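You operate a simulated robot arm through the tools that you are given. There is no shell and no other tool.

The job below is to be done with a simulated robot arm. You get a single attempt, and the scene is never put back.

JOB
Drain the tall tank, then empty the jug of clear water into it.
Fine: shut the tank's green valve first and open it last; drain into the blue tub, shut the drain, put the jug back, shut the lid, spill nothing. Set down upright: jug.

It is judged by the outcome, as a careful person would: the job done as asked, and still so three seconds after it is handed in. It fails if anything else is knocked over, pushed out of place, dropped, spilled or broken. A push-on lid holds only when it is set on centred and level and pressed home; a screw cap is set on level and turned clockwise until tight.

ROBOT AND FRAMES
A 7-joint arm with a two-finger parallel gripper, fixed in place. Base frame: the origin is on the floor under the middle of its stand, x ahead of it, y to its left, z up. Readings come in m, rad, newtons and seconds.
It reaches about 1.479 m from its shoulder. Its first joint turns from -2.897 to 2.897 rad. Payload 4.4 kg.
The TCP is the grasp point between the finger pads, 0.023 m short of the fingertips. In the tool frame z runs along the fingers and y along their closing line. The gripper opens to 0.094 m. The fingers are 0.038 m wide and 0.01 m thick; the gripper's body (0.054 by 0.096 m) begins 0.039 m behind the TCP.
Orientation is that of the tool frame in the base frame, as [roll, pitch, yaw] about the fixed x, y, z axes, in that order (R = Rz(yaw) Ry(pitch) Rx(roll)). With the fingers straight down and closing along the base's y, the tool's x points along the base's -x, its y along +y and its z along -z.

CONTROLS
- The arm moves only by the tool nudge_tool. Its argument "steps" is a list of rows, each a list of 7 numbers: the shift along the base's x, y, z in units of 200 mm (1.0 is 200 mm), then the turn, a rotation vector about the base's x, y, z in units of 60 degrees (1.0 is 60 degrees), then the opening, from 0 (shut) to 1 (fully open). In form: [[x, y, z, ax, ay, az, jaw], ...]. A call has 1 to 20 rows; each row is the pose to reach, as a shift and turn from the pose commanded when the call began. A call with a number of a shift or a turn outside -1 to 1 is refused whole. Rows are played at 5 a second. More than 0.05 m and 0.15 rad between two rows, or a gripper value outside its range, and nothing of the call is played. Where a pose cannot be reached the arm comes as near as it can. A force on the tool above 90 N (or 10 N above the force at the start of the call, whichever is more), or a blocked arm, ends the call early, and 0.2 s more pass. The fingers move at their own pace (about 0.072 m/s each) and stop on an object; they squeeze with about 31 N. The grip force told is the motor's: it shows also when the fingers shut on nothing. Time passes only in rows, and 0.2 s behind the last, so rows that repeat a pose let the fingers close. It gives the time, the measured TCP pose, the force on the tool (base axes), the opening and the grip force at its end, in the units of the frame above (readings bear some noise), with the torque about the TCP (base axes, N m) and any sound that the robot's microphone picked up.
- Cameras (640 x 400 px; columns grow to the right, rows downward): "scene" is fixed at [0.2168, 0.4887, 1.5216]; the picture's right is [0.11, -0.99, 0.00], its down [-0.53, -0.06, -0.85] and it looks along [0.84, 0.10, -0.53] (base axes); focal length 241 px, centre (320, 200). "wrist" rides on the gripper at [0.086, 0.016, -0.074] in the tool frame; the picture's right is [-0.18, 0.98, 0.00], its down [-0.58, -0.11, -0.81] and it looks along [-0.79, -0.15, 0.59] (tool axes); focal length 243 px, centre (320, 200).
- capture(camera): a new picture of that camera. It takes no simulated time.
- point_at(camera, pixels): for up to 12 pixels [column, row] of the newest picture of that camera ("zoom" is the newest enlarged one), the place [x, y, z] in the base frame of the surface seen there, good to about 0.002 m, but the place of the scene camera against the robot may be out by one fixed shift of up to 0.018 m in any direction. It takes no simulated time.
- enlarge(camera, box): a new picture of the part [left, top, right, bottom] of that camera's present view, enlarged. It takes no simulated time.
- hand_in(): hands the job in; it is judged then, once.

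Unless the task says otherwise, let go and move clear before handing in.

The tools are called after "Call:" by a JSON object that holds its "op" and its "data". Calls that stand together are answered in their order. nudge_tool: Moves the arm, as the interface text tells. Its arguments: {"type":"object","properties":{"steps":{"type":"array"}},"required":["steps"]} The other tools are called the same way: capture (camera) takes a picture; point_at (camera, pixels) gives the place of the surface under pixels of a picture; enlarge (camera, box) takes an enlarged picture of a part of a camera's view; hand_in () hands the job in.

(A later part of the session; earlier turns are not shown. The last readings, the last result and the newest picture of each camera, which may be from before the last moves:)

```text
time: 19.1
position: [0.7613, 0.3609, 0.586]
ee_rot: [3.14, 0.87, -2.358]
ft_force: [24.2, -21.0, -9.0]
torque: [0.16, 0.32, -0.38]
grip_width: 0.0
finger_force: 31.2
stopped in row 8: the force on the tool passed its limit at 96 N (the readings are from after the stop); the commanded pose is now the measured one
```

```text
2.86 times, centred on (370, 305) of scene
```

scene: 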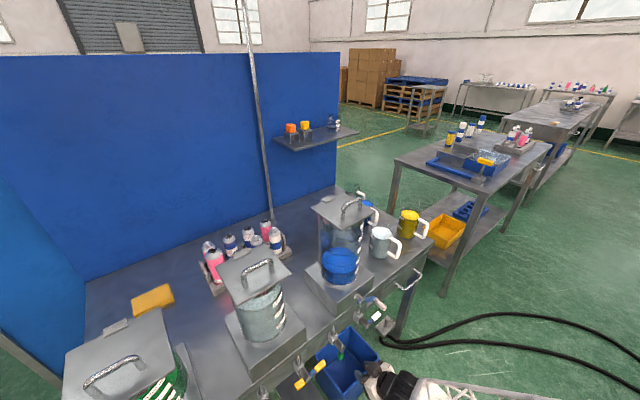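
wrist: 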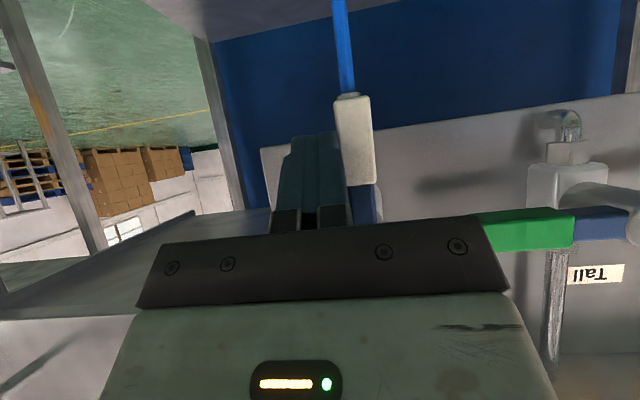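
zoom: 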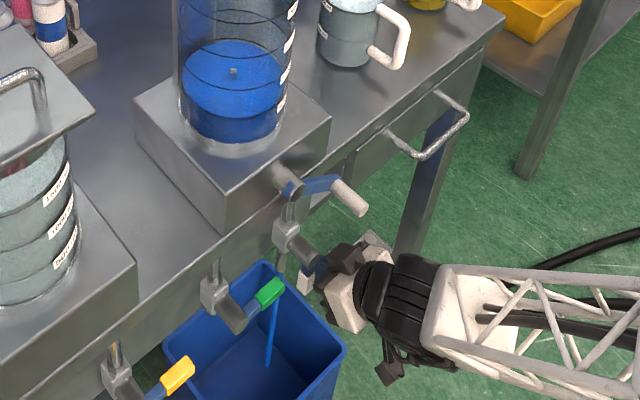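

The white lever hangs down and a blue stream (wrist px [342,40], scene zoom [272,330]) is falling into the blue tub. I'll ease off, back away, and watch the level fall.

Call:
{"op": "nudge_tool", "data": {"steps": [[0.03, -0.03, 0, 0, 0, 0, 0], [0.05, -0.05, 0, 0, 0, 0, 0], [-0.082, -0.184, 0, 0, 0, 0, 0], [-0.213, -0.317, 0, 0, 0, 0, 0], [-0.345, -0.451, 0, 0, 0, 0, 0], [-0.476, -0.585, 0, 0, 0, 0, 0]]}}

Call:
{"op": "capture", "data": {"camera": "wrist"}}

Call:
{"op": "enlarge", "data": {"camera": "scene", "box": [300, 235, 440, 375]}}

```text
time: 20.5
position: [0.6652, 0.2442, 0.586]
ee_rot: [3.138, 0.875, -2.356]
ft_force: [0.5, 0.3, -0.6]
torque: [-0.01, 0.04, 0.0]
grip_width: 0.0
finger_force: 31.0
```

```text
taken
```

wrist: 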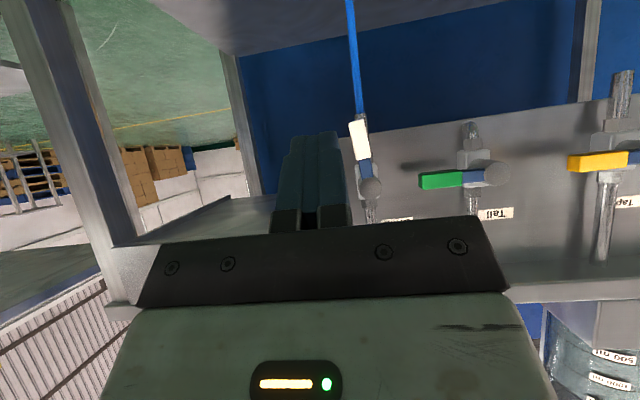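

```text
2.86 times, centred on (370, 305) of scene
```

zoom: 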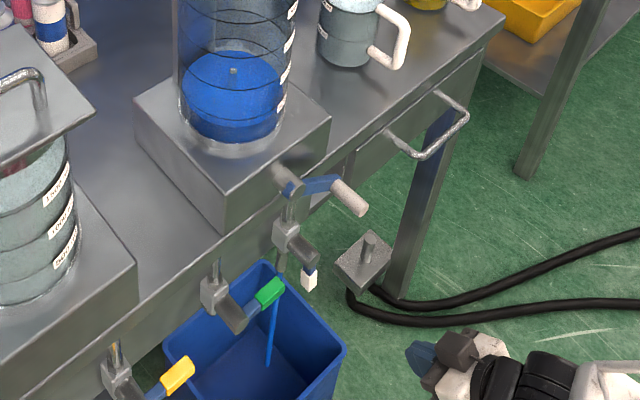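

The level is dropping; a small gray object is visible at the surface (zoom px [234,72]). I'll look closer.

Call:
{"op": "enlarge", "data": {"camera": "scene", "box": [315, 220, 375, 290]}}

Call:
{"op": "nudge_tool", "data": {"steps": [[-0.476, -0.585, 0, 0, 0, 0, 0], [-0.476, -0.585, 0, 0, 0, 0, 0]]}}

```text
5.71 times, centred on (345, 255) of scene
```

zoom: 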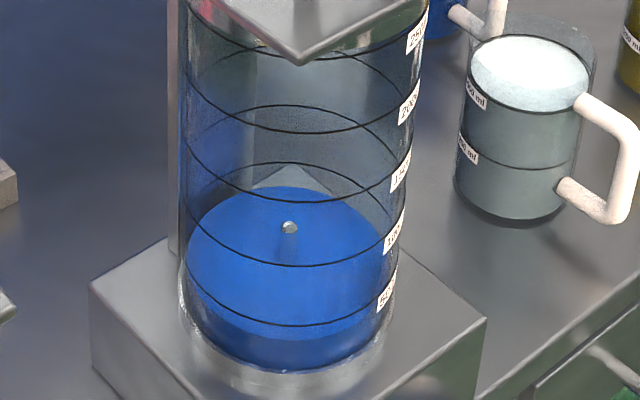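

```text
refused: row 1 steps farther than a row can; nothing moved
```

A stirrer shaft is emerging at the tank's centre, so the crank is just an agitator—left alone. While it drains I'll raise the arm to look at the lid.

Call:
{"op": "nudge_tool", "data": {"steps": [[-0.05, -0.05, 0.2, 0, 0, 0, 0], [-0.1, -0.1, 0.4, 0, 0, 0, 0], [-0.15, -0.15, 0.6, 0, 0, 0, 0], [-0.2, -0.2, 0.8, 0, 0, 0, 0], [-0.25, -0.25, 1.0, 0, 0, 0, 0]]}}

Call:
{"op": "nudge_tool", "data": {"steps": [[0, 0.1, 0.2, -0.05, 0.05, 0, 0], [0, 0.2, 0.4, -0.1, 0.1, 0, 0], [0, 0.3, 0.6, -0.15, 0.15, 0, 0], [0, 0.4, 0.8, -0.2, 0.2, 0, 0], [0, 0.5, 1.0, -0.25, 0.25, 0, 0]]}}

Call:
{"op": "capture", "data": {"camera": "wrist"}}

Call:
{"op": "enlarge", "data": {"camera": "scene", "box": [290, 180, 440, 375]}}

```text
time: 21.7
position: [0.6151, 0.1943, 0.7855]
ee_rot: [3.139, 0.871, -2.357]
ft_force: [0.7, -0.3, 0.6]
torque: [0.0, -0.02, -0.02]
grip_width: 0.0
finger_force: 31.0
```

```text
time: 22.9
position: [0.6145, 0.2937, 0.9878]
ee_rot: [3.14, 0.501, -2.354]
ft_force: [-0.3, 0.5, -0.3]
torque: [-0.02, 0.01, 0.02]
grip_width: 0.0002
finger_force: 30.8
```

```text
taken
```

wrist: 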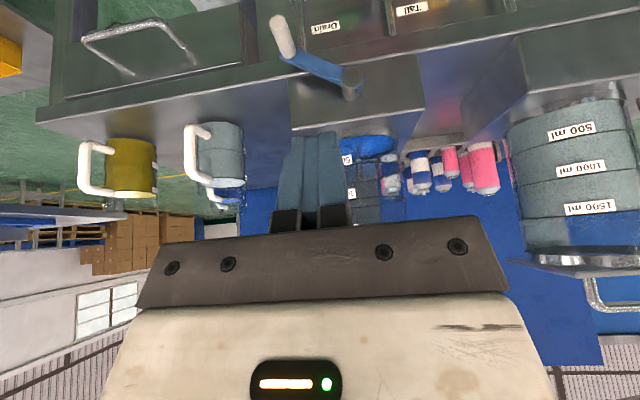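

```text
2.05 times, centred on (365, 278) of scene
```

zoom: 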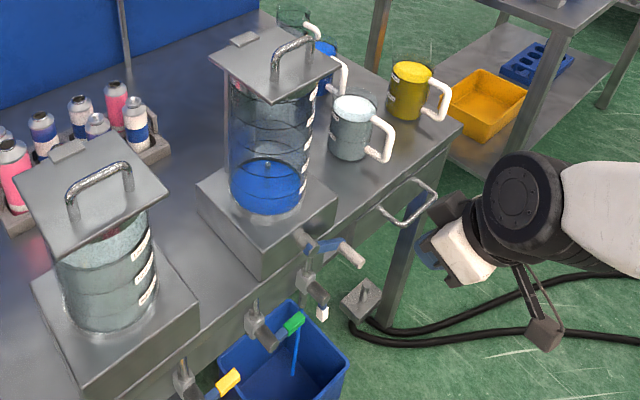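

The level continues to fall (scene zoom [265,190]). I'll keep rising to view the lid and jugs from above.

Call:
{"op": "nudge_tool", "data": {"steps": [[-0.05, 0, 0.2, -0.065, 0.064, 0, 0], [-0.1, 0, 0.4, -0.13, 0.128, 0, 0], [-0.15, 0, 0.6, -0.195, 0.192, 0, 0], [-0.2, 0, 0.8, -0.26, 0.256, 0, 0], [-0.25, 0, 1.0, -0.32, 0.315, 0, 0]]}}

Call:
{"op": "nudge_tool", "data": {"steps": [[0, 0, 0.2, 0, 0, 0, 0], [0, 0, 0.4, 0, 0, 0, 0], [0, 0, 0.6, 0, 0, 0, 0], [0, 0, 0.8, 0, 0, 0, 0], [0, 0, 1.0, 0, 0, 0, 0]]}}

Call:
{"op": "capture", "data": {"camera": "wrist"}}

Call:
{"op": "enlarge", "data": {"camera": "scene", "box": [290, 180, 440, 375]}}

```text
time: 24.1
position: [0.5665, 0.2955, 1.1867]
ee_rot: [-3.139, 0.031, -2.354]
ft_force: [0.5, 0.5, 0.4]
torque: [-0.04, -0.04, 0.0]
grip_width: 0.0
finger_force: 30.8
```

```text
time: 25.3
position: [0.5656, 0.2945, 1.3867]
ee_rot: [-3.14, 0.03, -2.354]
ft_force: [0.2, 0.6, -0.3]
torque: [0.0, 0.01, 0.03]
grip_width: 0.0
finger_force: 31.0
```

```text
taken
```

wrist: 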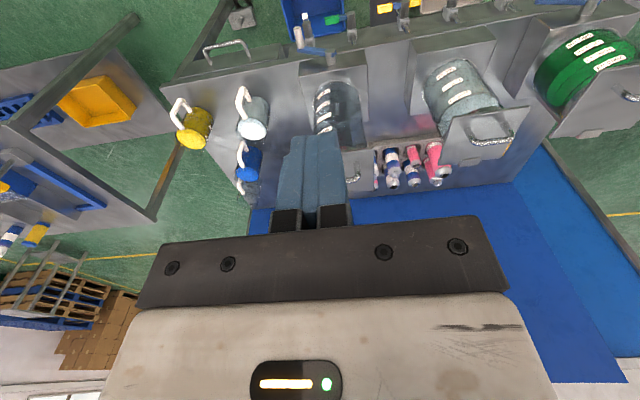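

```text
2.05 times, centred on (365, 278) of scene
```

zoom: 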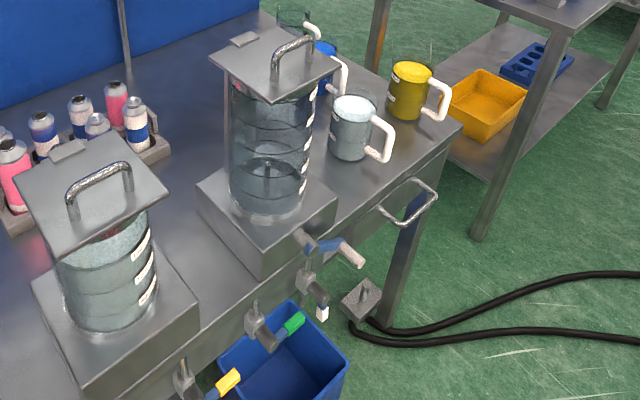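

The tall tank appears empty and the stream has stopped. I'll zoom to confirm, and look at the tub.

Call:
{"op": "enlarge", "data": {"camera": "scene", "box": [315, 220, 375, 290]}}

Call:
{"op": "enlarge", "data": {"camera": "scene", "box": [310, 290, 400, 400]}}

Call:
{"op": "enlarge", "data": {"camera": "wrist", "box": [220, 0, 400, 130]}}

```text
5.71 times, centred on (345, 255) of scene
```

zoom: 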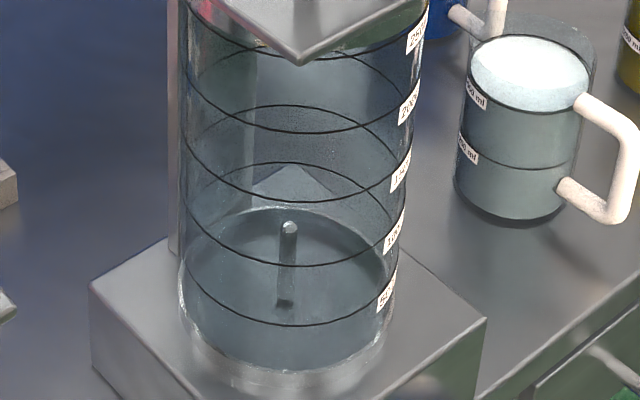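

```text
3.64 times, centred on (355, 345) of scene
```

zoom: 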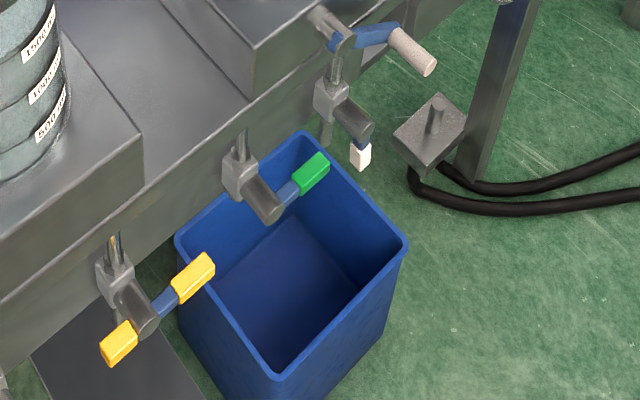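

```text
3.08 times, centred on (310, 65) of wrist
```

zoom: 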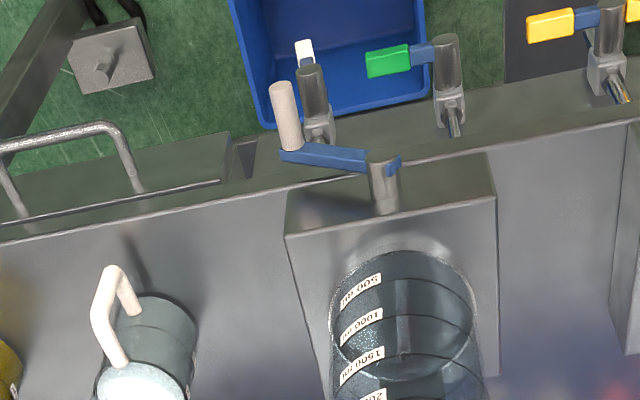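

The tank is empty and the tub has caught it all. I'll go back down by the same route to shut the white drain valve.

Call:
{"op": "nudge_tool", "data": {"steps": [[0, 0, -0.2, 0, 0, 0, 0.32], [0, 0, -0.4, 0, 0, 0, 0.32], [0, 0, -0.6, 0, 0, 0, 0.32], [0, 0, -0.8, 0, 0, 0, 0.32], [0, 0, -1.0, 0, 0, 0, 0.32]]}}

Call:
{"op": "nudge_tool", "data": {"steps": [[0.05, 0, -0.2, 0.065, -0.064, 0, 0.32], [0.1, 0, -0.4, 0.13, -0.128, 0, 0.32], [0.15, 0, -0.6, 0.195, -0.192, 0, 0.32], [0.2, 0, -0.8, 0.26, -0.256, 0, 0.32], [0.25, 0, -1.0, 0.32, -0.315, 0, 0.32]]}}

Call:
{"op": "nudge_tool", "data": {"steps": [[0, -0.1, -0.2, 0.05, -0.05, 0, 0.32], [0, -0.2, -0.4, 0.1, -0.1, 0, 0.32], [0, -0.3, -0.6, 0.15, -0.15, 0, 0.32], [0, -0.4, -0.8, 0.2, -0.2, 0, 0.32], [0, -0.5, -1.0, 0.25, -0.25, 0, 0.32]]}}

Call:
{"op": "nudge_tool", "data": {"steps": [[0.02, 0.07, -0.2, 0, 0, 0, 0.32], [0.05, 0.14, -0.4, 0, 0, 0, 0.32], [0.08, 0.21, -0.6, 0, 0, 0, 0.32], [0.1, 0.28, -0.8, 0, 0, 0, 0.32], [0.12, 0.34, -1.0, 0, 0, 0, 0.32]]}}

Call:
{"op": "capture", "data": {"camera": "wrist"}}

```text
time: 26.5
position: [0.5663, 0.2935, 1.1877]
ee_rot: [-3.141, 0.035, -2.354]
ft_force: [-0.2, -0.6, 0.2]
torque: [0.01, -0.01, 0.02]
grip_width: 0.0301
finger_force: 0.0
```

```text
time: 27.7
position: [0.6151, 0.2933, 0.988]
ee_rot: [-3.141, 0.506, -2.353]
ft_force: [0.1, -0.2, 0.1]
torque: [-0.04, 0.0, 0.04]
grip_width: 0.03
finger_force: 0.1
```

```text
time: 28.9
position: [0.6148, 0.1931, 0.7862]
ee_rot: [3.14, 0.876, -2.355]
ft_force: [-0.1, -0.3, 0.8]
torque: [-0.01, 0.04, 0.0]
grip_width: 0.0303
finger_force: 0.0
```

```text
time: 30.1
position: [0.6399, 0.2617, 0.5845]
ee_rot: [3.141, 0.876, -2.356]
ft_force: [0.4, 0.0, -0.1]
torque: [-0.02, 0.0, 0.0]
grip_width: 0.0298
finger_force: 0.0
```

```text
taken
```

wrist: 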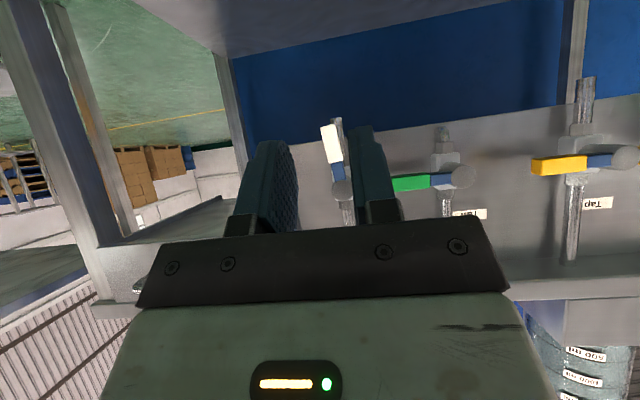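

The drain no longer flows; the white lever hangs at px [330,145]. I'll measure it before straddling it.

Call:
{"op": "point_at", "data": {"camera": "wrist", "pixels": [[327, 128], [331, 145], [335, 160], [339, 172], [341, 190], [337, 122]]}}

Call:
{"op": "enlarge", "data": {"camera": "wrist", "box": [290, 100, 400, 210]}}

```text
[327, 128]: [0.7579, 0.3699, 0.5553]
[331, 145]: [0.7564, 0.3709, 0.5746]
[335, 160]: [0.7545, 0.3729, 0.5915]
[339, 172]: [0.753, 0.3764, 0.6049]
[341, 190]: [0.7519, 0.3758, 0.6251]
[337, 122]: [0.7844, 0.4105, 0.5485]
```

```text
3.64 times, centred on (345, 155) of wrist
```

zoom: 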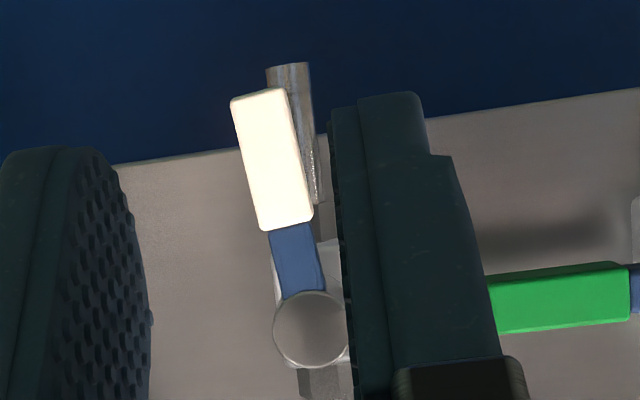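

The lever leans ~7° from vertical at u≈0.279, pivot u≈0.2725. I'll straddle it and push it along the arc back to level.

Call:
{"op": "nudge_tool", "data": {"steps": [[0.0221, -0.0217, -0.1, 0, 0, 0, 0.32], [0.1576, 0.1161, -0.1, 0, 0, 0, 0.32], [0.2931, 0.2539, -0.1, 0, 0, 0, 0.32], [0.4286, 0.3917, -0.1, 0, 0, 0, 0.32], [0.564, 0.5294, -0.1, 0, 0, 0, 0.32], [0.5658, 0.5276, -0.102, 0, 0, 0, 0.32], [0.6082, 0.4859, -0.105, 0, 0, 0, 0.32], [0.6499, 0.4449, -0.092, 0, 0, 0, 0.32], [0.6874, 0.4081, -0.0645, 0, 0, 0, 0.32], [0.7191, 0.3769, -0.024, 0, 0, 0, 0.32], [0.7419, 0.3545, 0.0265, 0, 0, 0, 0.32], [0.7547, 0.3418, 0.083, 0, 0, 0, 0.32], [0.7558, 0.3408, 0.1, 0, 0, 0, 0.32]]}}

Call:
{"op": "capture", "data": {"camera": "wrist"}}

Call:
{"op": "enlarge", "data": {"camera": "scene", "box": [310, 270, 450, 360]}}

```text
time: 32.9
position: [0.7859, 0.3292, 0.6001]
ee_rot: [3.137, 0.867, -2.357]
ft_force: [-12.3, -8.7, -71.4]
torque: [-1.59, -0.78, 0.34]
grip_width: 0.0313
finger_force: 1.1
```

```text
taken
```

wrist: 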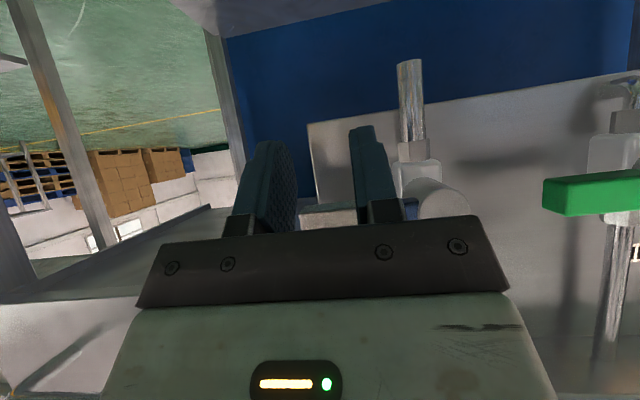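

```text
4.44 times, centred on (380, 315) of scene
```

zoom: 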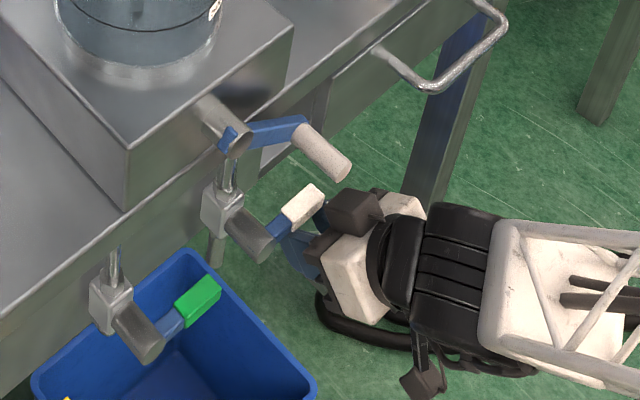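

The white lever is level again, hard against its stop (71 N): drain shut. I'll ease off and back out.

Call:
{"op": "nudge_tool", "data": {"steps": [[0, 0, -0.06, 0, 0, 0, 0.32], [0, 0, -0.12, 0, 0, 0, 0.32], [-0.13, -0.134, -0.12, 0, 0, 0, 0.32], [-0.263, -0.267, -0.12, 0, 0, 0, 0.32], [-0.394, -0.401, -0.12, 0, 0, 0, 0.32], [-0.526, -0.535, -0.12, 0, 0, 0, 0.32]]}}

Call:
{"op": "capture", "data": {"camera": "wrist"}}

Call:
{"op": "enlarge", "data": {"camera": "scene", "box": [310, 270, 450, 360]}}

```text
time: 34.3
position: [0.6851, 0.2236, 0.5836]
ee_rot: [3.14, 0.875, -2.355]
ft_force: [0.6, -0.1, -0.6]
torque: [0.0, -0.03, 0.02]
grip_width: 0.0301
finger_force: 0.0
```

```text
taken
```

wrist: 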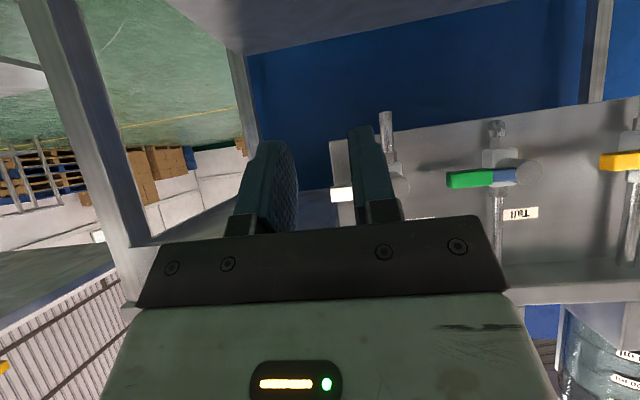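

```text
4.44 times, centred on (380, 315) of scene
```

zoom: 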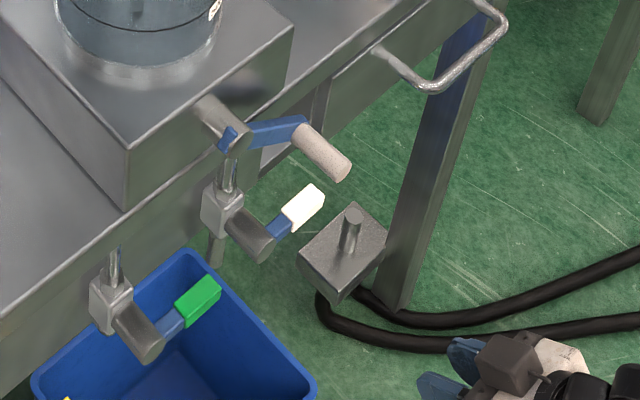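

Both levers are level (scene zoom [303,208] white, [198,300] green). I'll determine the scene camera's offset by comparing known points, and measure the lid and jug from it.

Call:
{"op": "point_at", "data": {"camera": "zoom", "pixels": [[152, 350], [265, 248], [336, 168], [303, 208], [198, 300], [235, 135]]}}

Call:
{"op": "enlarge", "data": {"camera": "scene", "box": [300, 180, 400, 242]}}

Call:
{"op": "point_at", "data": {"camera": "zoom", "pixels": [[72, 180], [265, 325], [480, 208], [280, 88], [270, 190], [275, 165], [385, 118], [275, 250], [385, 195], [180, 120], [150, 130], [215, 105]]}}

```text
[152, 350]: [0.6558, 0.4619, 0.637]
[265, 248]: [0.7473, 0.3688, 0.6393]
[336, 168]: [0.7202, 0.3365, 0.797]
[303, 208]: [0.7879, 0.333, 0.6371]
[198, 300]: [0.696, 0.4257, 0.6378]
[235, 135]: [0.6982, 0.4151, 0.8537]
```

```text
6.40 times, centred on (350, 211) of scene
```

zoom: 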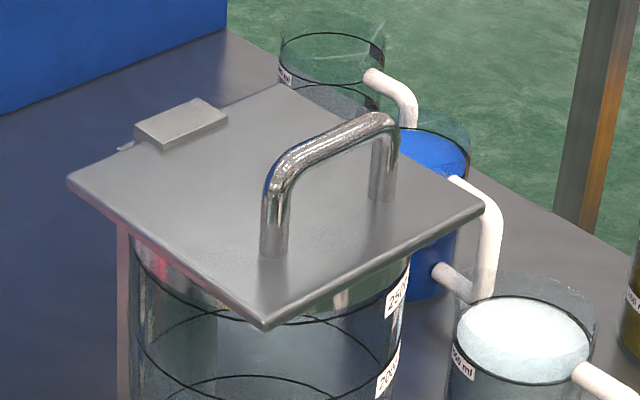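

```text
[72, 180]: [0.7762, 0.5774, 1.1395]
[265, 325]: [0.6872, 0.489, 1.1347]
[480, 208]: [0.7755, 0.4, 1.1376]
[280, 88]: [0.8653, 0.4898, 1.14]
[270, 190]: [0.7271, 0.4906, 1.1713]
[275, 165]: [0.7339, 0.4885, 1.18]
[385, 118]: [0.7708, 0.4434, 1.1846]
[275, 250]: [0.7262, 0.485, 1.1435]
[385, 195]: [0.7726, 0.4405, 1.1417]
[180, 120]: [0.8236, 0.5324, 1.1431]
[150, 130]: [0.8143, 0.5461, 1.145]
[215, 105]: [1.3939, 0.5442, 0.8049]
```

Scene offset is about +0.006 in x and y. The lid is a 0.125 m square hinged at its rear edge (n≈0.964), its bar handle near the front (n≈0.863, u≈0.21, z≈1.18). I'll rise by the known route and turn the tool so that the fingers close front-to-back on that bar.

Call:
{"op": "nudge_tool", "data": {"steps": [[-0.1, 0, 0.2, 0, 0, 0, 0.5], [-0.2, 0, 0.4, 0, 0, 0, 0.5], [-0.3, 0, 0.6, 0, 0, 0, 0.5], [-0.4, 0, 0.8, 0, 0, 0, 0.5], [-0.5, 0, 1.0, 0, 0, 0, 0.5]]}}

Call:
{"op": "nudge_tool", "data": {"steps": [[0, 0, 0.2, -0.057, 0.056, 0, 0.5], [0, 0, 0.4, -0.114, 0.113, 0, 0.5], [0, 0, 0.6, -0.171, 0.169, 0, 0.5], [0, 0, 0.8, -0.228, 0.225, 0, 0.5], [0, 0, 1.0, -0.285, 0.28, 0, 0.5]]}}

Call:
{"op": "nudge_tool", "data": {"steps": [[0, 0.1, 0.2, -0.062, 0.061, 0, 0.5], [0, 0.2, 0.4, -0.124, 0.122, 0, 0.5], [0, 0.3, 0.6, -0.186, 0.183, 0, 0.5], [0, 0.4, 0.8, -0.248, 0.244, 0, 0.5], [0, 0.5, 1.0, -0.31, 0.305, 0, 0.5]]}}

Call:
{"op": "nudge_tool", "data": {"steps": [[0, 0, 0.2, 0, 0, -0.12, 0.5], [0, 0, 0.4, 0, 0, -0.24, 0.5], [0, 0, 0.6, 0, 0, -0.36, 0.5], [0, 0, 0.8, 0, 0, -0.48, 0.5], [0, 0, 1.0, 0, 0, -0.6, 0.5], [0, 0, 1.0, 0, 0, -0.72, 0.5], [0, 0, 1.0, 0, 0, -0.84, 0.5], [0, 0, 1.0, 0, 0, -0.96, 0.5]]}}

Call:
{"op": "capture", "data": {"camera": "wrist"}}

Call:
{"op": "capture", "data": {"camera": "scene"}}

```text
time: 35.5
position: [0.5853, 0.2234, 0.7834]
ee_rot: [3.141, 0.872, -2.358]
ft_force: [0.3, -0.8, 0.1]
torque: [0.04, -0.02, 0.01]
grip_width: 0.0468
finger_force: 0.2
```

```text
time: 36.7
position: [0.5858, 0.2235, 0.9825]
ee_rot: [-3.139, 0.454, -2.353]
ft_force: [0.2, 0.0, -0.6]
torque: [-0.02, -0.01, 0.01]
grip_width: 0.0472
finger_force: 0.0
```

```text
time: 37.9
position: [0.5847, 0.3241, 1.183]
ee_rot: [-3.136, -0.003, -2.354]
ft_force: [-0.6, -0.1, 0.3]
torque: [-0.04, 0.02, 0.02]
grip_width: 0.0469
finger_force: 0.1
```

```text
time: 39.7
position: [0.5843, 0.3239, 1.3832]
ee_rot: [-3.137, 0.001, 2.924]
ft_force: [0.5, -0.2, 0.6]
torque: [-0.02, 0.02, 0.02]
grip_width: 0.0468
finger_force: 0.1
```

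```text
taken
```

wrist: 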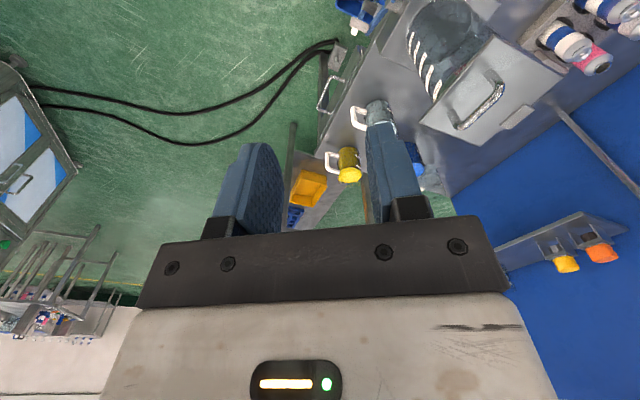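

```text
taken
```

scene: 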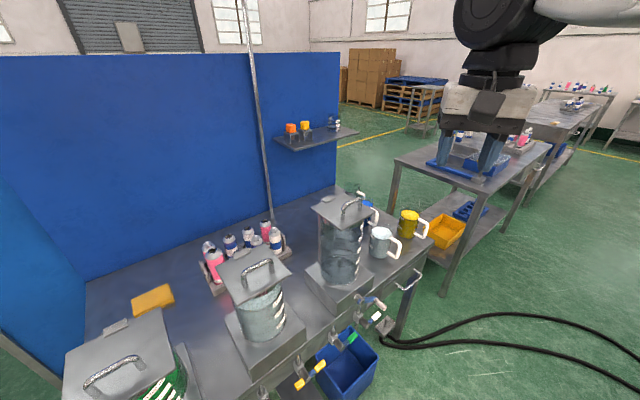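

Good so far. I'll finish the yaw (32° more) and shift left of the tank so that the wrist camera looks along the bench across the lid and hinge.

Call:
{"op": "nudge_tool", "data": {"steps": [[0.06, 0.16, 0, 0, 0, -0.107, 0.5], [0.12, 0.32, 0, 0, 0, -0.213, 0.5], [0.19, 0.49, 0, 0, 0, -0.32, 0.5], [0.25, 0.65, 0, 0, 0, -0.427, 0.5], [0.31, 0.81, 0, 0, 0, -0.533, 0.5]]}}

Call:
{"op": "capture", "data": {"camera": "wrist"}}

Call:
{"op": "enlarge", "data": {"camera": "wrist", "box": [240, 0, 480, 150]}}

```text
time: 40.9
position: [0.6465, 0.4852, 1.3818]
ee_rot: [-3.138, 0.0, 2.365]
ft_force: [0.2, -0.6, -0.1]
torque: [-0.05, 0.03, -0.01]
grip_width: 0.0469
finger_force: 0.1
```

```text
taken
```

wrist: 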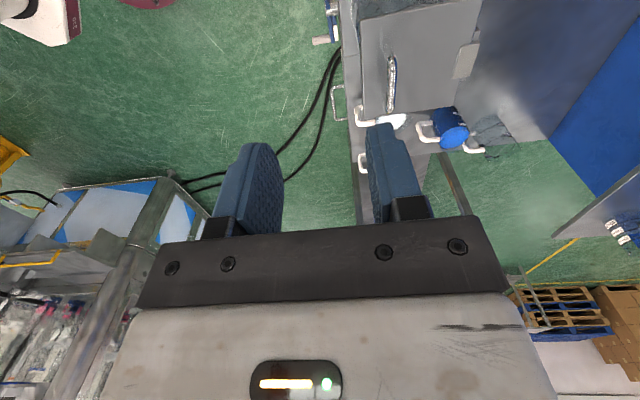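

```text
2.67 times, centred on (360, 75) of wrist
```

zoom: 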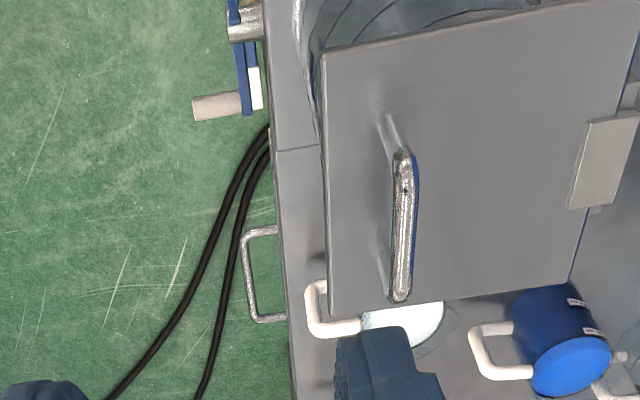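

Now the handle bar (zoom px [403,225]) and the hinge leaf (zoom [605,165]) are well seen. I'll measure them with the accurate wrist camera.

Call:
{"op": "point_at", "data": {"camera": "zoom", "pixels": [[404, 165], [403, 225], [402, 290], [395, 155], [385, 290], [325, 60], [333, 308], [568, 282], [600, 160], [585, 205], [630, 125], [450, 150]]}}

Call:
{"op": "enlarge", "data": {"camera": "wrist", "box": [430, 0, 530, 110]}}

```text
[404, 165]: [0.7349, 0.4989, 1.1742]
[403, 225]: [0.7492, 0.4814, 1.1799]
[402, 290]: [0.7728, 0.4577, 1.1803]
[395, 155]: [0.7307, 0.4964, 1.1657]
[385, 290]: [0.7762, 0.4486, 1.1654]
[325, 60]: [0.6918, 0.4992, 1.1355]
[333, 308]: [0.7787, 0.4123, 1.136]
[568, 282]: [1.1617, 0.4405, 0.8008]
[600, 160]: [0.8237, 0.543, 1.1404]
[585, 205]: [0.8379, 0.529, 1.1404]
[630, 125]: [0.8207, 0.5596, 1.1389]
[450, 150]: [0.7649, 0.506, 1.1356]
```

```text
3.64 times, centred on (480, 55) of wrist
```

zoom: 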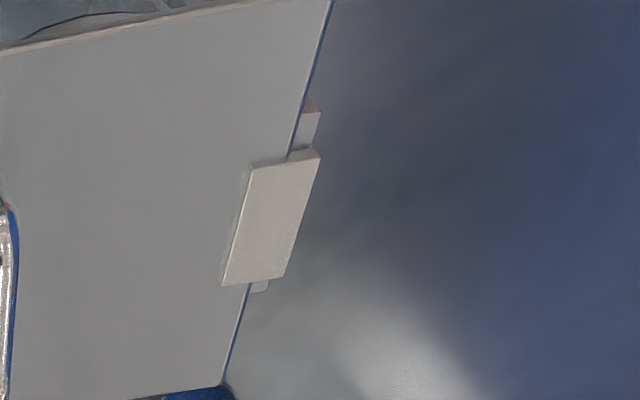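

The lid top is at z 1.1356, the bar at n≈0.869, u≈0.206, z≈1.174, hinge axis about n≈0.968, z≈1.13. I'll move above the bar.

Call:
{"op": "nudge_tool", "data": {"steps": [[0.137, -0.0124, -0.165, 0, 0, 0, 0.5], [0.274, -0.0248, -0.33, 0, 0, 0, 0.5], [0.411, -0.037, -0.495, 0, 0, 0, 0.5], [0.548, -0.0495, -0.66, 0, 0, 0, 0.5]]}}

Call:
{"op": "capture", "data": {"camera": "wrist"}}

Call:
{"op": "enlarge", "data": {"camera": "scene", "box": [270, 130, 430, 260]}}

```text
time: 41.9
position: [0.7566, 0.4749, 1.2528]
ee_rot: [-3.141, 0.0, 2.368]
ft_force: [0.6, 0.0, 1.3]
torque: [0.04, -0.01, 0.02]
grip_width: 0.047
finger_force: 0.0
```

```text
taken
```

wrist: 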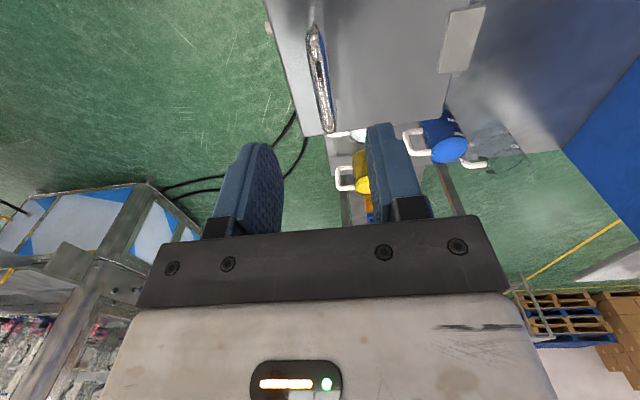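

```text
3.08 times, centred on (350, 195) of scene
```

zoom: 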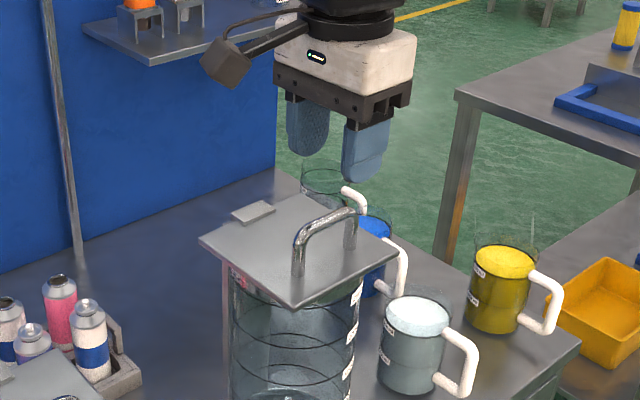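

The gripper is above the bar. I'll re-measure the bar from here, then descend and close.

Call:
{"op": "point_at", "data": {"camera": "wrist", "pixels": [[312, 40], [318, 70], [323, 100], [328, 125], [460, 40]]}}

```text
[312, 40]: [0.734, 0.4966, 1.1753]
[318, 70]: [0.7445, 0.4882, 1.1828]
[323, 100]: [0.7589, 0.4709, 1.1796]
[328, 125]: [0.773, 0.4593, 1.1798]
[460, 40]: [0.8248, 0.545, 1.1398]
```

The bar lies at n≈0.869, matching the TCP. Descend 0.076 m and close on the bar.

Call:
{"op": "nudge_tool", "data": {"steps": [[0, 0, -0.19, 0, 0, 0, 0.5], [0, 0, -0.38, 0, 0, 0, 0.5], [0, 0, -0.38, 0, 0, 0, 0.5], [0, 0, -0.38, 0, 0, 0, 0], [0, 0, -0.38, 0, 0, 0, 0], [0, 0, -0.38, 0, 0, 0, 0], [0, 0, -0.38, 0, 0, 0, 0]]}}

Call:
{"op": "capture", "data": {"camera": "wrist"}}

Call:
{"op": "enlarge", "data": {"camera": "scene", "box": [270, 130, 430, 260]}}

```text
time: 43.7
position: [0.758, 0.4758, 1.1745]
ee_rot: [3.141, -0.001, 2.367]
ft_force: [29.0, 21.9, -5.9]
torque: [-0.03, -0.12, -1.69]
grip_width: 0.0118
finger_force: 44.4
stopped in row 7: the force on the tool passed its limit at 91 N (the readings are from after the stop); the commanded pose is now the measured one
```

```text
taken
```

wrist: 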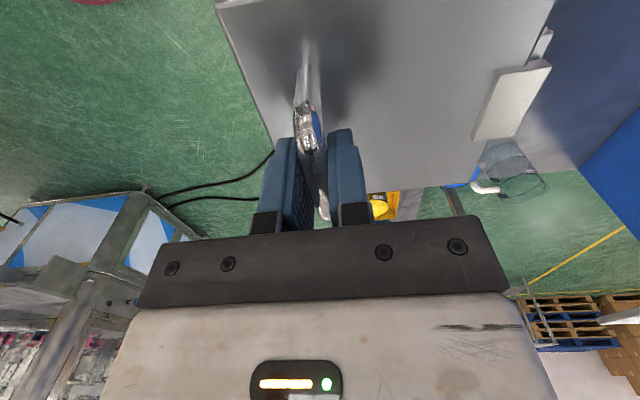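

```text
3.08 times, centred on (350, 195) of scene
```

zoom: 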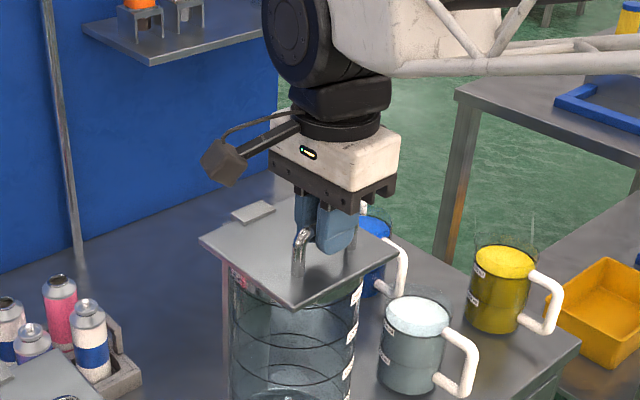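

The fingers hold the bar (width 0.0118 m), with a residual ~36 N sideways push. I'll begin the opening arc gently (10°) and watch the forces.

Call:
{"op": "nudge_tool", "data": {"steps": [[0.0035, 0.0036, 0, 0, 0, 0, 0], [0.0072, 0.0073, 0.021, 0, 0, 0, 0], [0.0144, 0.0146, 0.042, 0, 0, 0, 0], [0.0229, 0.0233, 0.062, 0, 0, 0, 0], [0.0315, 0.0321, 0.0825, 0, 0, 0, 0]]}}

Call:
{"op": "capture", "data": {"camera": "wrist"}}

Call:
{"op": "enlarge", "data": {"camera": "scene", "box": [270, 130, 430, 260]}}

```text
time: 44.9
position: [0.7622, 0.4822, 1.1902]
ee_rot: [-3.139, 0.0, 2.366]
ft_force: [9.4, 10.4, -10.1]
torque: [0.01, 0.07, -1.23]
grip_width: 0.0118
finger_force: 44.6
```

```text
taken
```

wrist: 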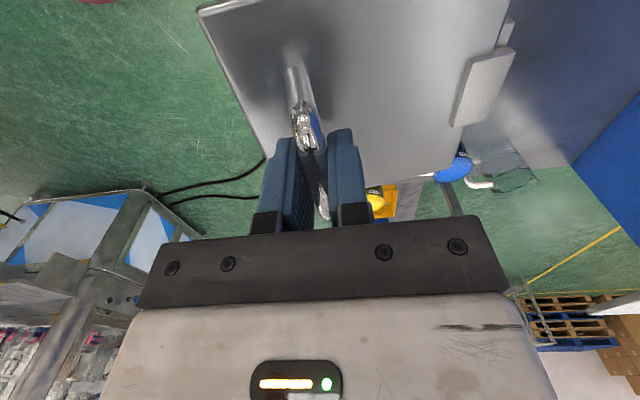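

```text
3.08 times, centred on (350, 195) of scene
```

zoom: 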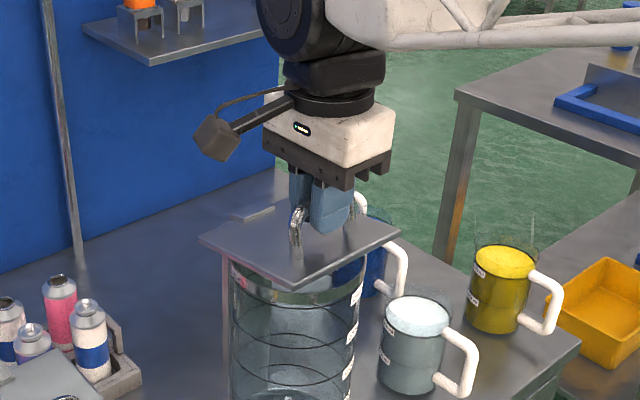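

The lid is lifting cleanly with ~10 N. I'll continue the arc to about 45°.

Call:
{"op": "nudge_tool", "data": {"steps": [[0.0193, 0.0196, 0.0375, 0, 0, 0, 0], [0.041, 0.0417, 0.073, 0, 0, 0, 0], [0.0645, 0.0656, 0.1055, 0, 0, 0, 0], [0.0901, 0.0916, 0.135, 0, 0, 0, 0], [0.1174, 0.1194, 0.161, 0, 0, 0, 0], [0.1462, 0.1487, 0.184, 0, 0, 0, 0], [0.1763, 0.1793, 0.203, 0, 0, 0, 0]]}}

Call:
{"op": "capture", "data": {"camera": "wrist"}}

Call:
{"op": "enlarge", "data": {"camera": "scene", "box": [270, 130, 430, 260]}}

```text
time: 46.5
position: [0.7983, 0.5188, 1.2331]
ee_rot: [3.141, 0.001, 2.366]
ft_force: [-4.9, -10.2, 23.4]
torque: [0.15, 0.27, 0.93]
grip_width: 0.0115
finger_force: 45.5
```

```text
taken
```

wrist: 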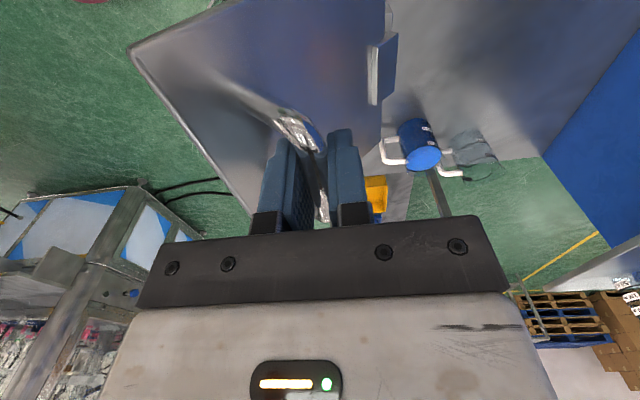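

```text
3.08 times, centred on (350, 195) of scene
```

zoom: 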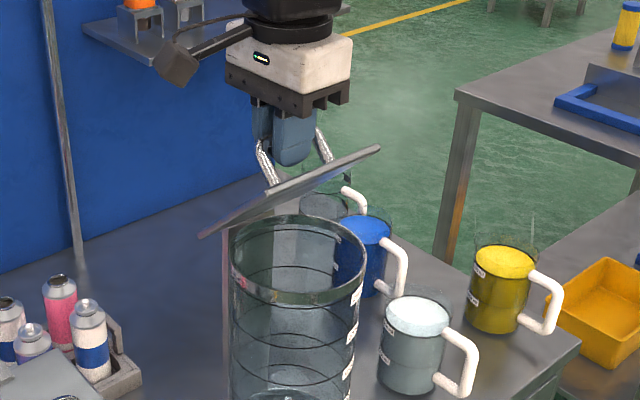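

The lid is at ~45°; a 23 N upward push says the true radius is ~2 mm larger, so I'll correct for that and continue to ~80°.

Call:
{"op": "nudge_tool", "data": {"steps": [[0.0284, 0.0289, 0.027, 0, 0, 0, 0], [0.0613, 0.0624, 0.0385, 0, 0, 0, 0], [0.0943, 0.0959, 0.046, 0, 0, 0, 0], [0.1279, 0.1301, 0.0495, 0, 0, 0, 0], [0.1616, 0.1643, 0.0485, 0, 0, 0, 0], [0.1949, 0.1982, 0.0435, 0, 0, 0, 0], [0.2282, 0.2321, 0.034, 0, 0, 0, 0]]}}

Call:
{"op": "capture", "data": {"camera": "wrist"}}

Call:
{"op": "enlarge", "data": {"camera": "scene", "box": [270, 130, 430, 260]}}

```text
time: 48.1
position: [0.8426, 0.5635, 1.2396]
ee_rot: [-3.139, -0.001, 2.367]
ft_force: [13.7, -13.5, 10.8]
torque: [0.23, 0.39, 1.71]
grip_width: 0.0119
finger_force: 44.7
```

```text
taken
```

wrist: 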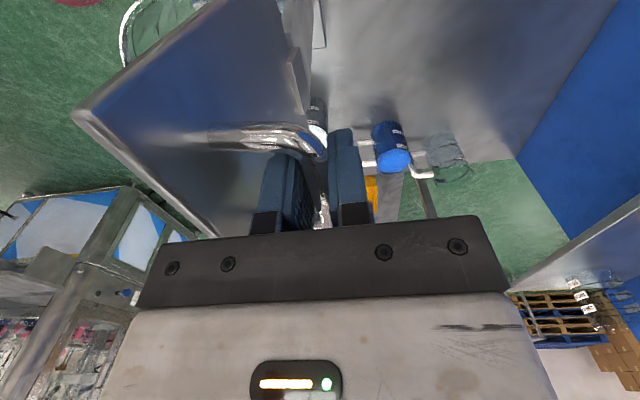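

```text
3.08 times, centred on (350, 195) of scene
```

zoom: 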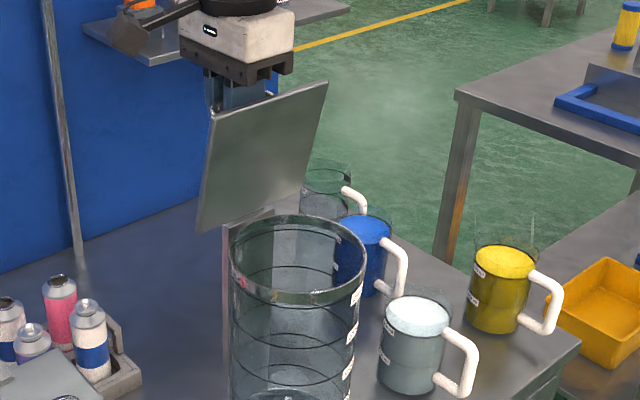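

The lid is at ~80°, forces still low. I'll continue to ~97° to pass vertical, watching for a stop.

Call:
{"op": "nudge_tool", "data": {"steps": [[0.0358, 0.0293, -0.013, 0, 0, 0, 0], [0.067, 0.061, -0.0305, 0, 0, 0, 0], [0.0975, 0.092, -0.0515, 0, 0, 0, 0]]}}

Call:
{"op": "capture", "data": {"camera": "wrist"}}

Call:
{"op": "enlarge", "data": {"camera": "scene", "box": [270, 130, 430, 260]}}

```text
time: 48.9
position: [0.8634, 0.5833, 1.2304]
ee_rot: [-3.14, 0.0, 2.37]
ft_force: [6.5, 1.6, 15.7]
torque: [0.31, 0.47, 1.73]
grip_width: 0.0119
finger_force: 44.8
```

```text
taken
```

wrist: 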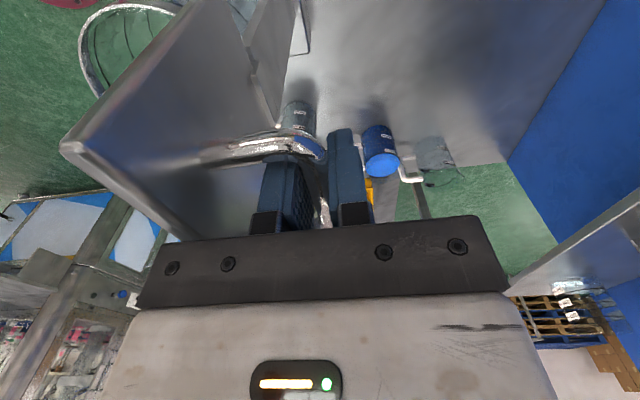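

```text
3.08 times, centred on (350, 195) of scene
```

zoom: 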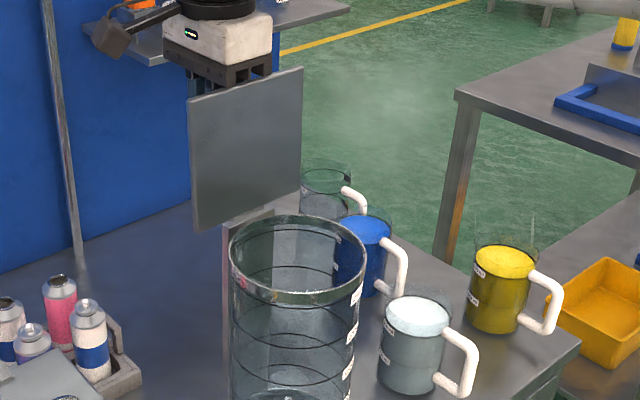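

The lid is just past vertical (~94°). To keep the hand clear of the lid's edge I'll lean the tool ~20° with the lid while continuing to ~100°.

Call:
{"op": "nudge_tool", "data": {"steps": [[0.005, 0.005, 0.005, -0.08, 0.0785, 0, 0], [0.016, 0.017, 0, -0.16, 0.157, 0, 0], [0.0326, 0.0332, -0.0165, -0.2377, 0.2337, 0, 0]]}}

Call:
{"op": "capture", "data": {"camera": "wrist"}}

Call:
{"op": "enlarge", "data": {"camera": "scene", "box": [270, 130, 430, 260]}}

```text
time: 49.7
position: [0.869, 0.5911, 1.2238]
ee_rot: [-2.787, -0.001, 2.369]
ft_force: [-10.8, 2.5, -10.0]
torque: [0.14, 0.06, 1.77]
grip_width: 0.0116
finger_force: 45.2
```

```text
taken
```

wrist: 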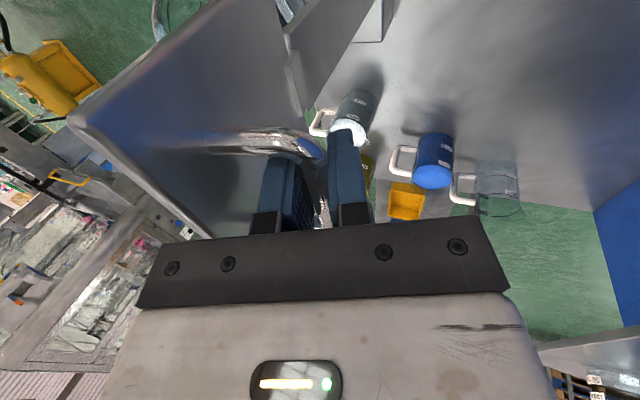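

```text
3.08 times, centred on (350, 195) of scene
```

zoom: 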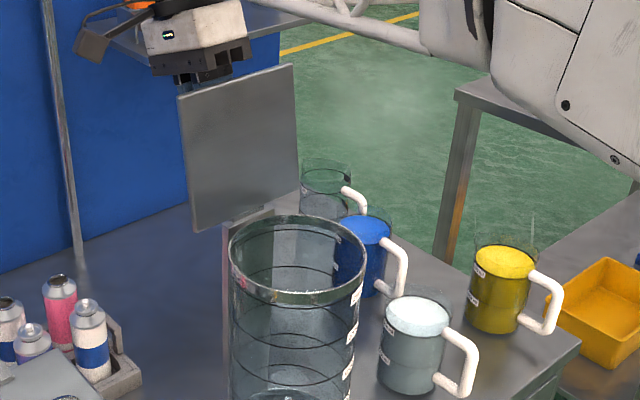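

At ~100°, no stop yet. I'll go on to ~110°.

Call:
{"op": "nudge_tool", "data": {"steps": [[0.014, 0.0142, -0.014, -0.03, 0.0295, 0, 0], [0.0277, 0.0282, -0.029, -0.06, 0.059, 0, 0], [0.0407, 0.0414, -0.044, -0.09, 0.0885, 0, 0], [0.0533, 0.0542, -0.061, -0.12, 0.118, 0, 0]]}}

Call:
{"op": "capture", "data": {"camera": "wrist"}}

Call:
{"op": "enlarge", "data": {"camera": "scene", "box": [270, 130, 430, 260]}}

```text
time: 50.7
position: [0.8789, 0.5982, 1.2191]
ee_rot: [-2.619, 0.0, 2.364]
ft_force: [-63.0, -54.8, 16.3]
torque: [0.43, 0.06, 1.73]
grip_width: 0.0119
finger_force: 44.8
```

```text
taken
```

wrist: 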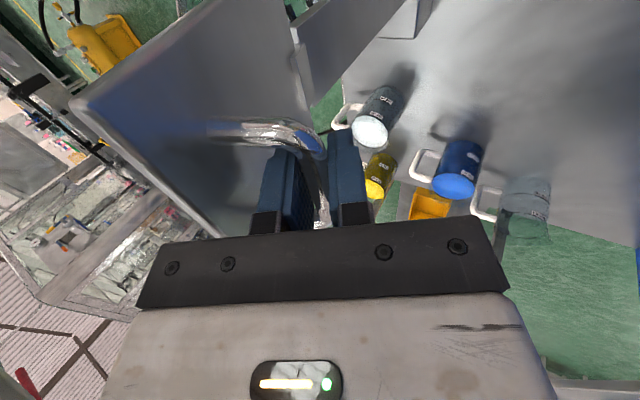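

```text
3.08 times, centred on (350, 195) of scene
```

zoom: 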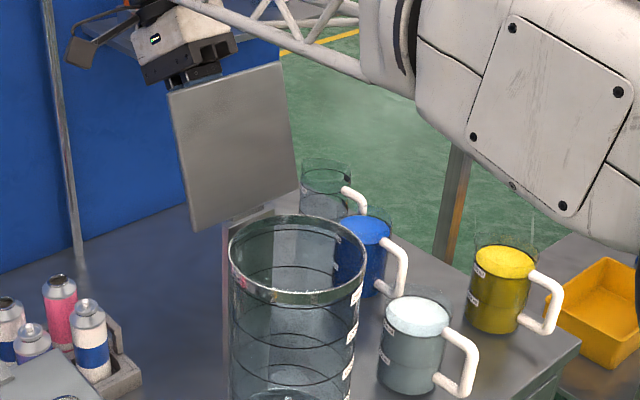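

A firm stop (~83 N backward) came at ~106°, so the lid leans back past vertical. I'll relieve the push, open the fingers slightly, and withdraw along the tool axis, checking that the lid stays.

Call:
{"op": "nudge_tool", "data": {"steps": [[-0.007, -0.0072, 0, 0, 0, 0, 0], [-0.014, -0.0143, 0, 0, 0, 0, 0], [-0.014, -0.0143, 0, 0, 0, 0, 0.3], [-0.014, -0.0143, 0, 0, 0, 0, 0.3], [-0.014, -0.0143, 0, 0, 0, 0, 0.3]]}}

Call:
{"op": "capture", "data": {"camera": "wrist"}}

```text
time: 51.9
position: [0.8792, 0.599, 1.2123]
ee_rot: [-2.614, -0.003, 2.367]
ft_force: [-0.5, -0.1, -0.7]
torque: [0.01, 0.0, -0.02]
grip_width: 0.0282
finger_force: 0.0
```

```text
taken
```

wrist: 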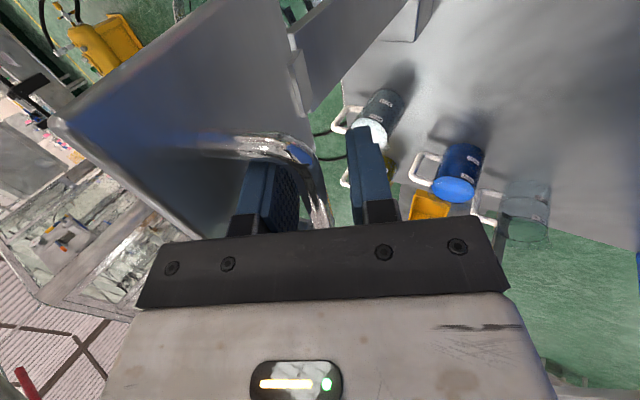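

The lid stays open by itself (force ~0). From here the jugs are visible; I'll zoom to see which holds the clear water, then withdraw.

Call:
{"op": "enlarge", "data": {"camera": "wrist", "box": [320, 70, 560, 250]}}

Call:
{"op": "nudge_tool", "data": {"steps": [[0.07, 0.0713, 0.1733, 0, 0, 0, 0.3], [0.1402, 0.1426, 0.3465, 0, 0, 0, 0.3], [0.1753, 0.1783, 0.433, 0, 0, 0, 0.3]]}}

Call:
{"op": "capture", "data": {"camera": "wrist"}}

Call:
{"op": "enlarge", "data": {"camera": "scene", "box": [270, 110, 430, 260]}}

```text
2.22 times, centred on (440, 160) of wrist
```

zoom: 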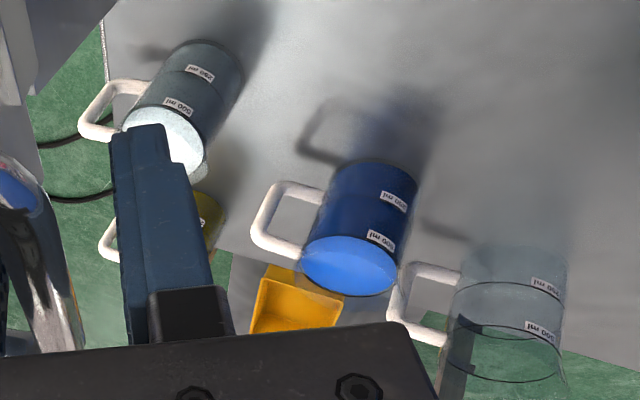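

```text
time: 52.7
position: [0.8654, 0.5932, 1.2341]
ee_rot: [-2.615, -0.001, 2.365]
ft_force: [30.8, -27.5, -7.8]
torque: [0.21, -0.59, 0.86]
grip_width: 0.0279
finger_force: 0.0
out of reach, approached as far as the arm can: row 1, 2, 3
```

```text
taken
```

wrist: 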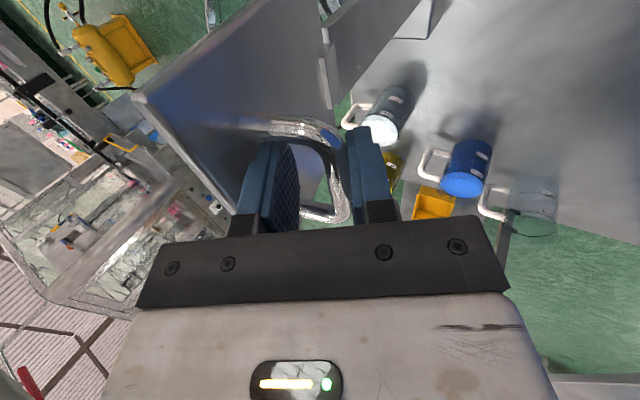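

```text
2.67 times, centred on (350, 185) of scene
```

zoom: 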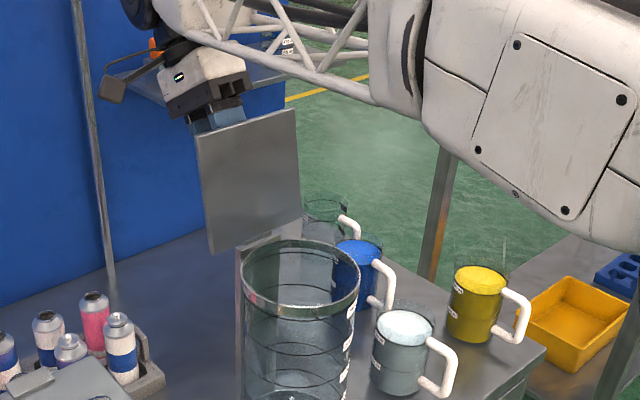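

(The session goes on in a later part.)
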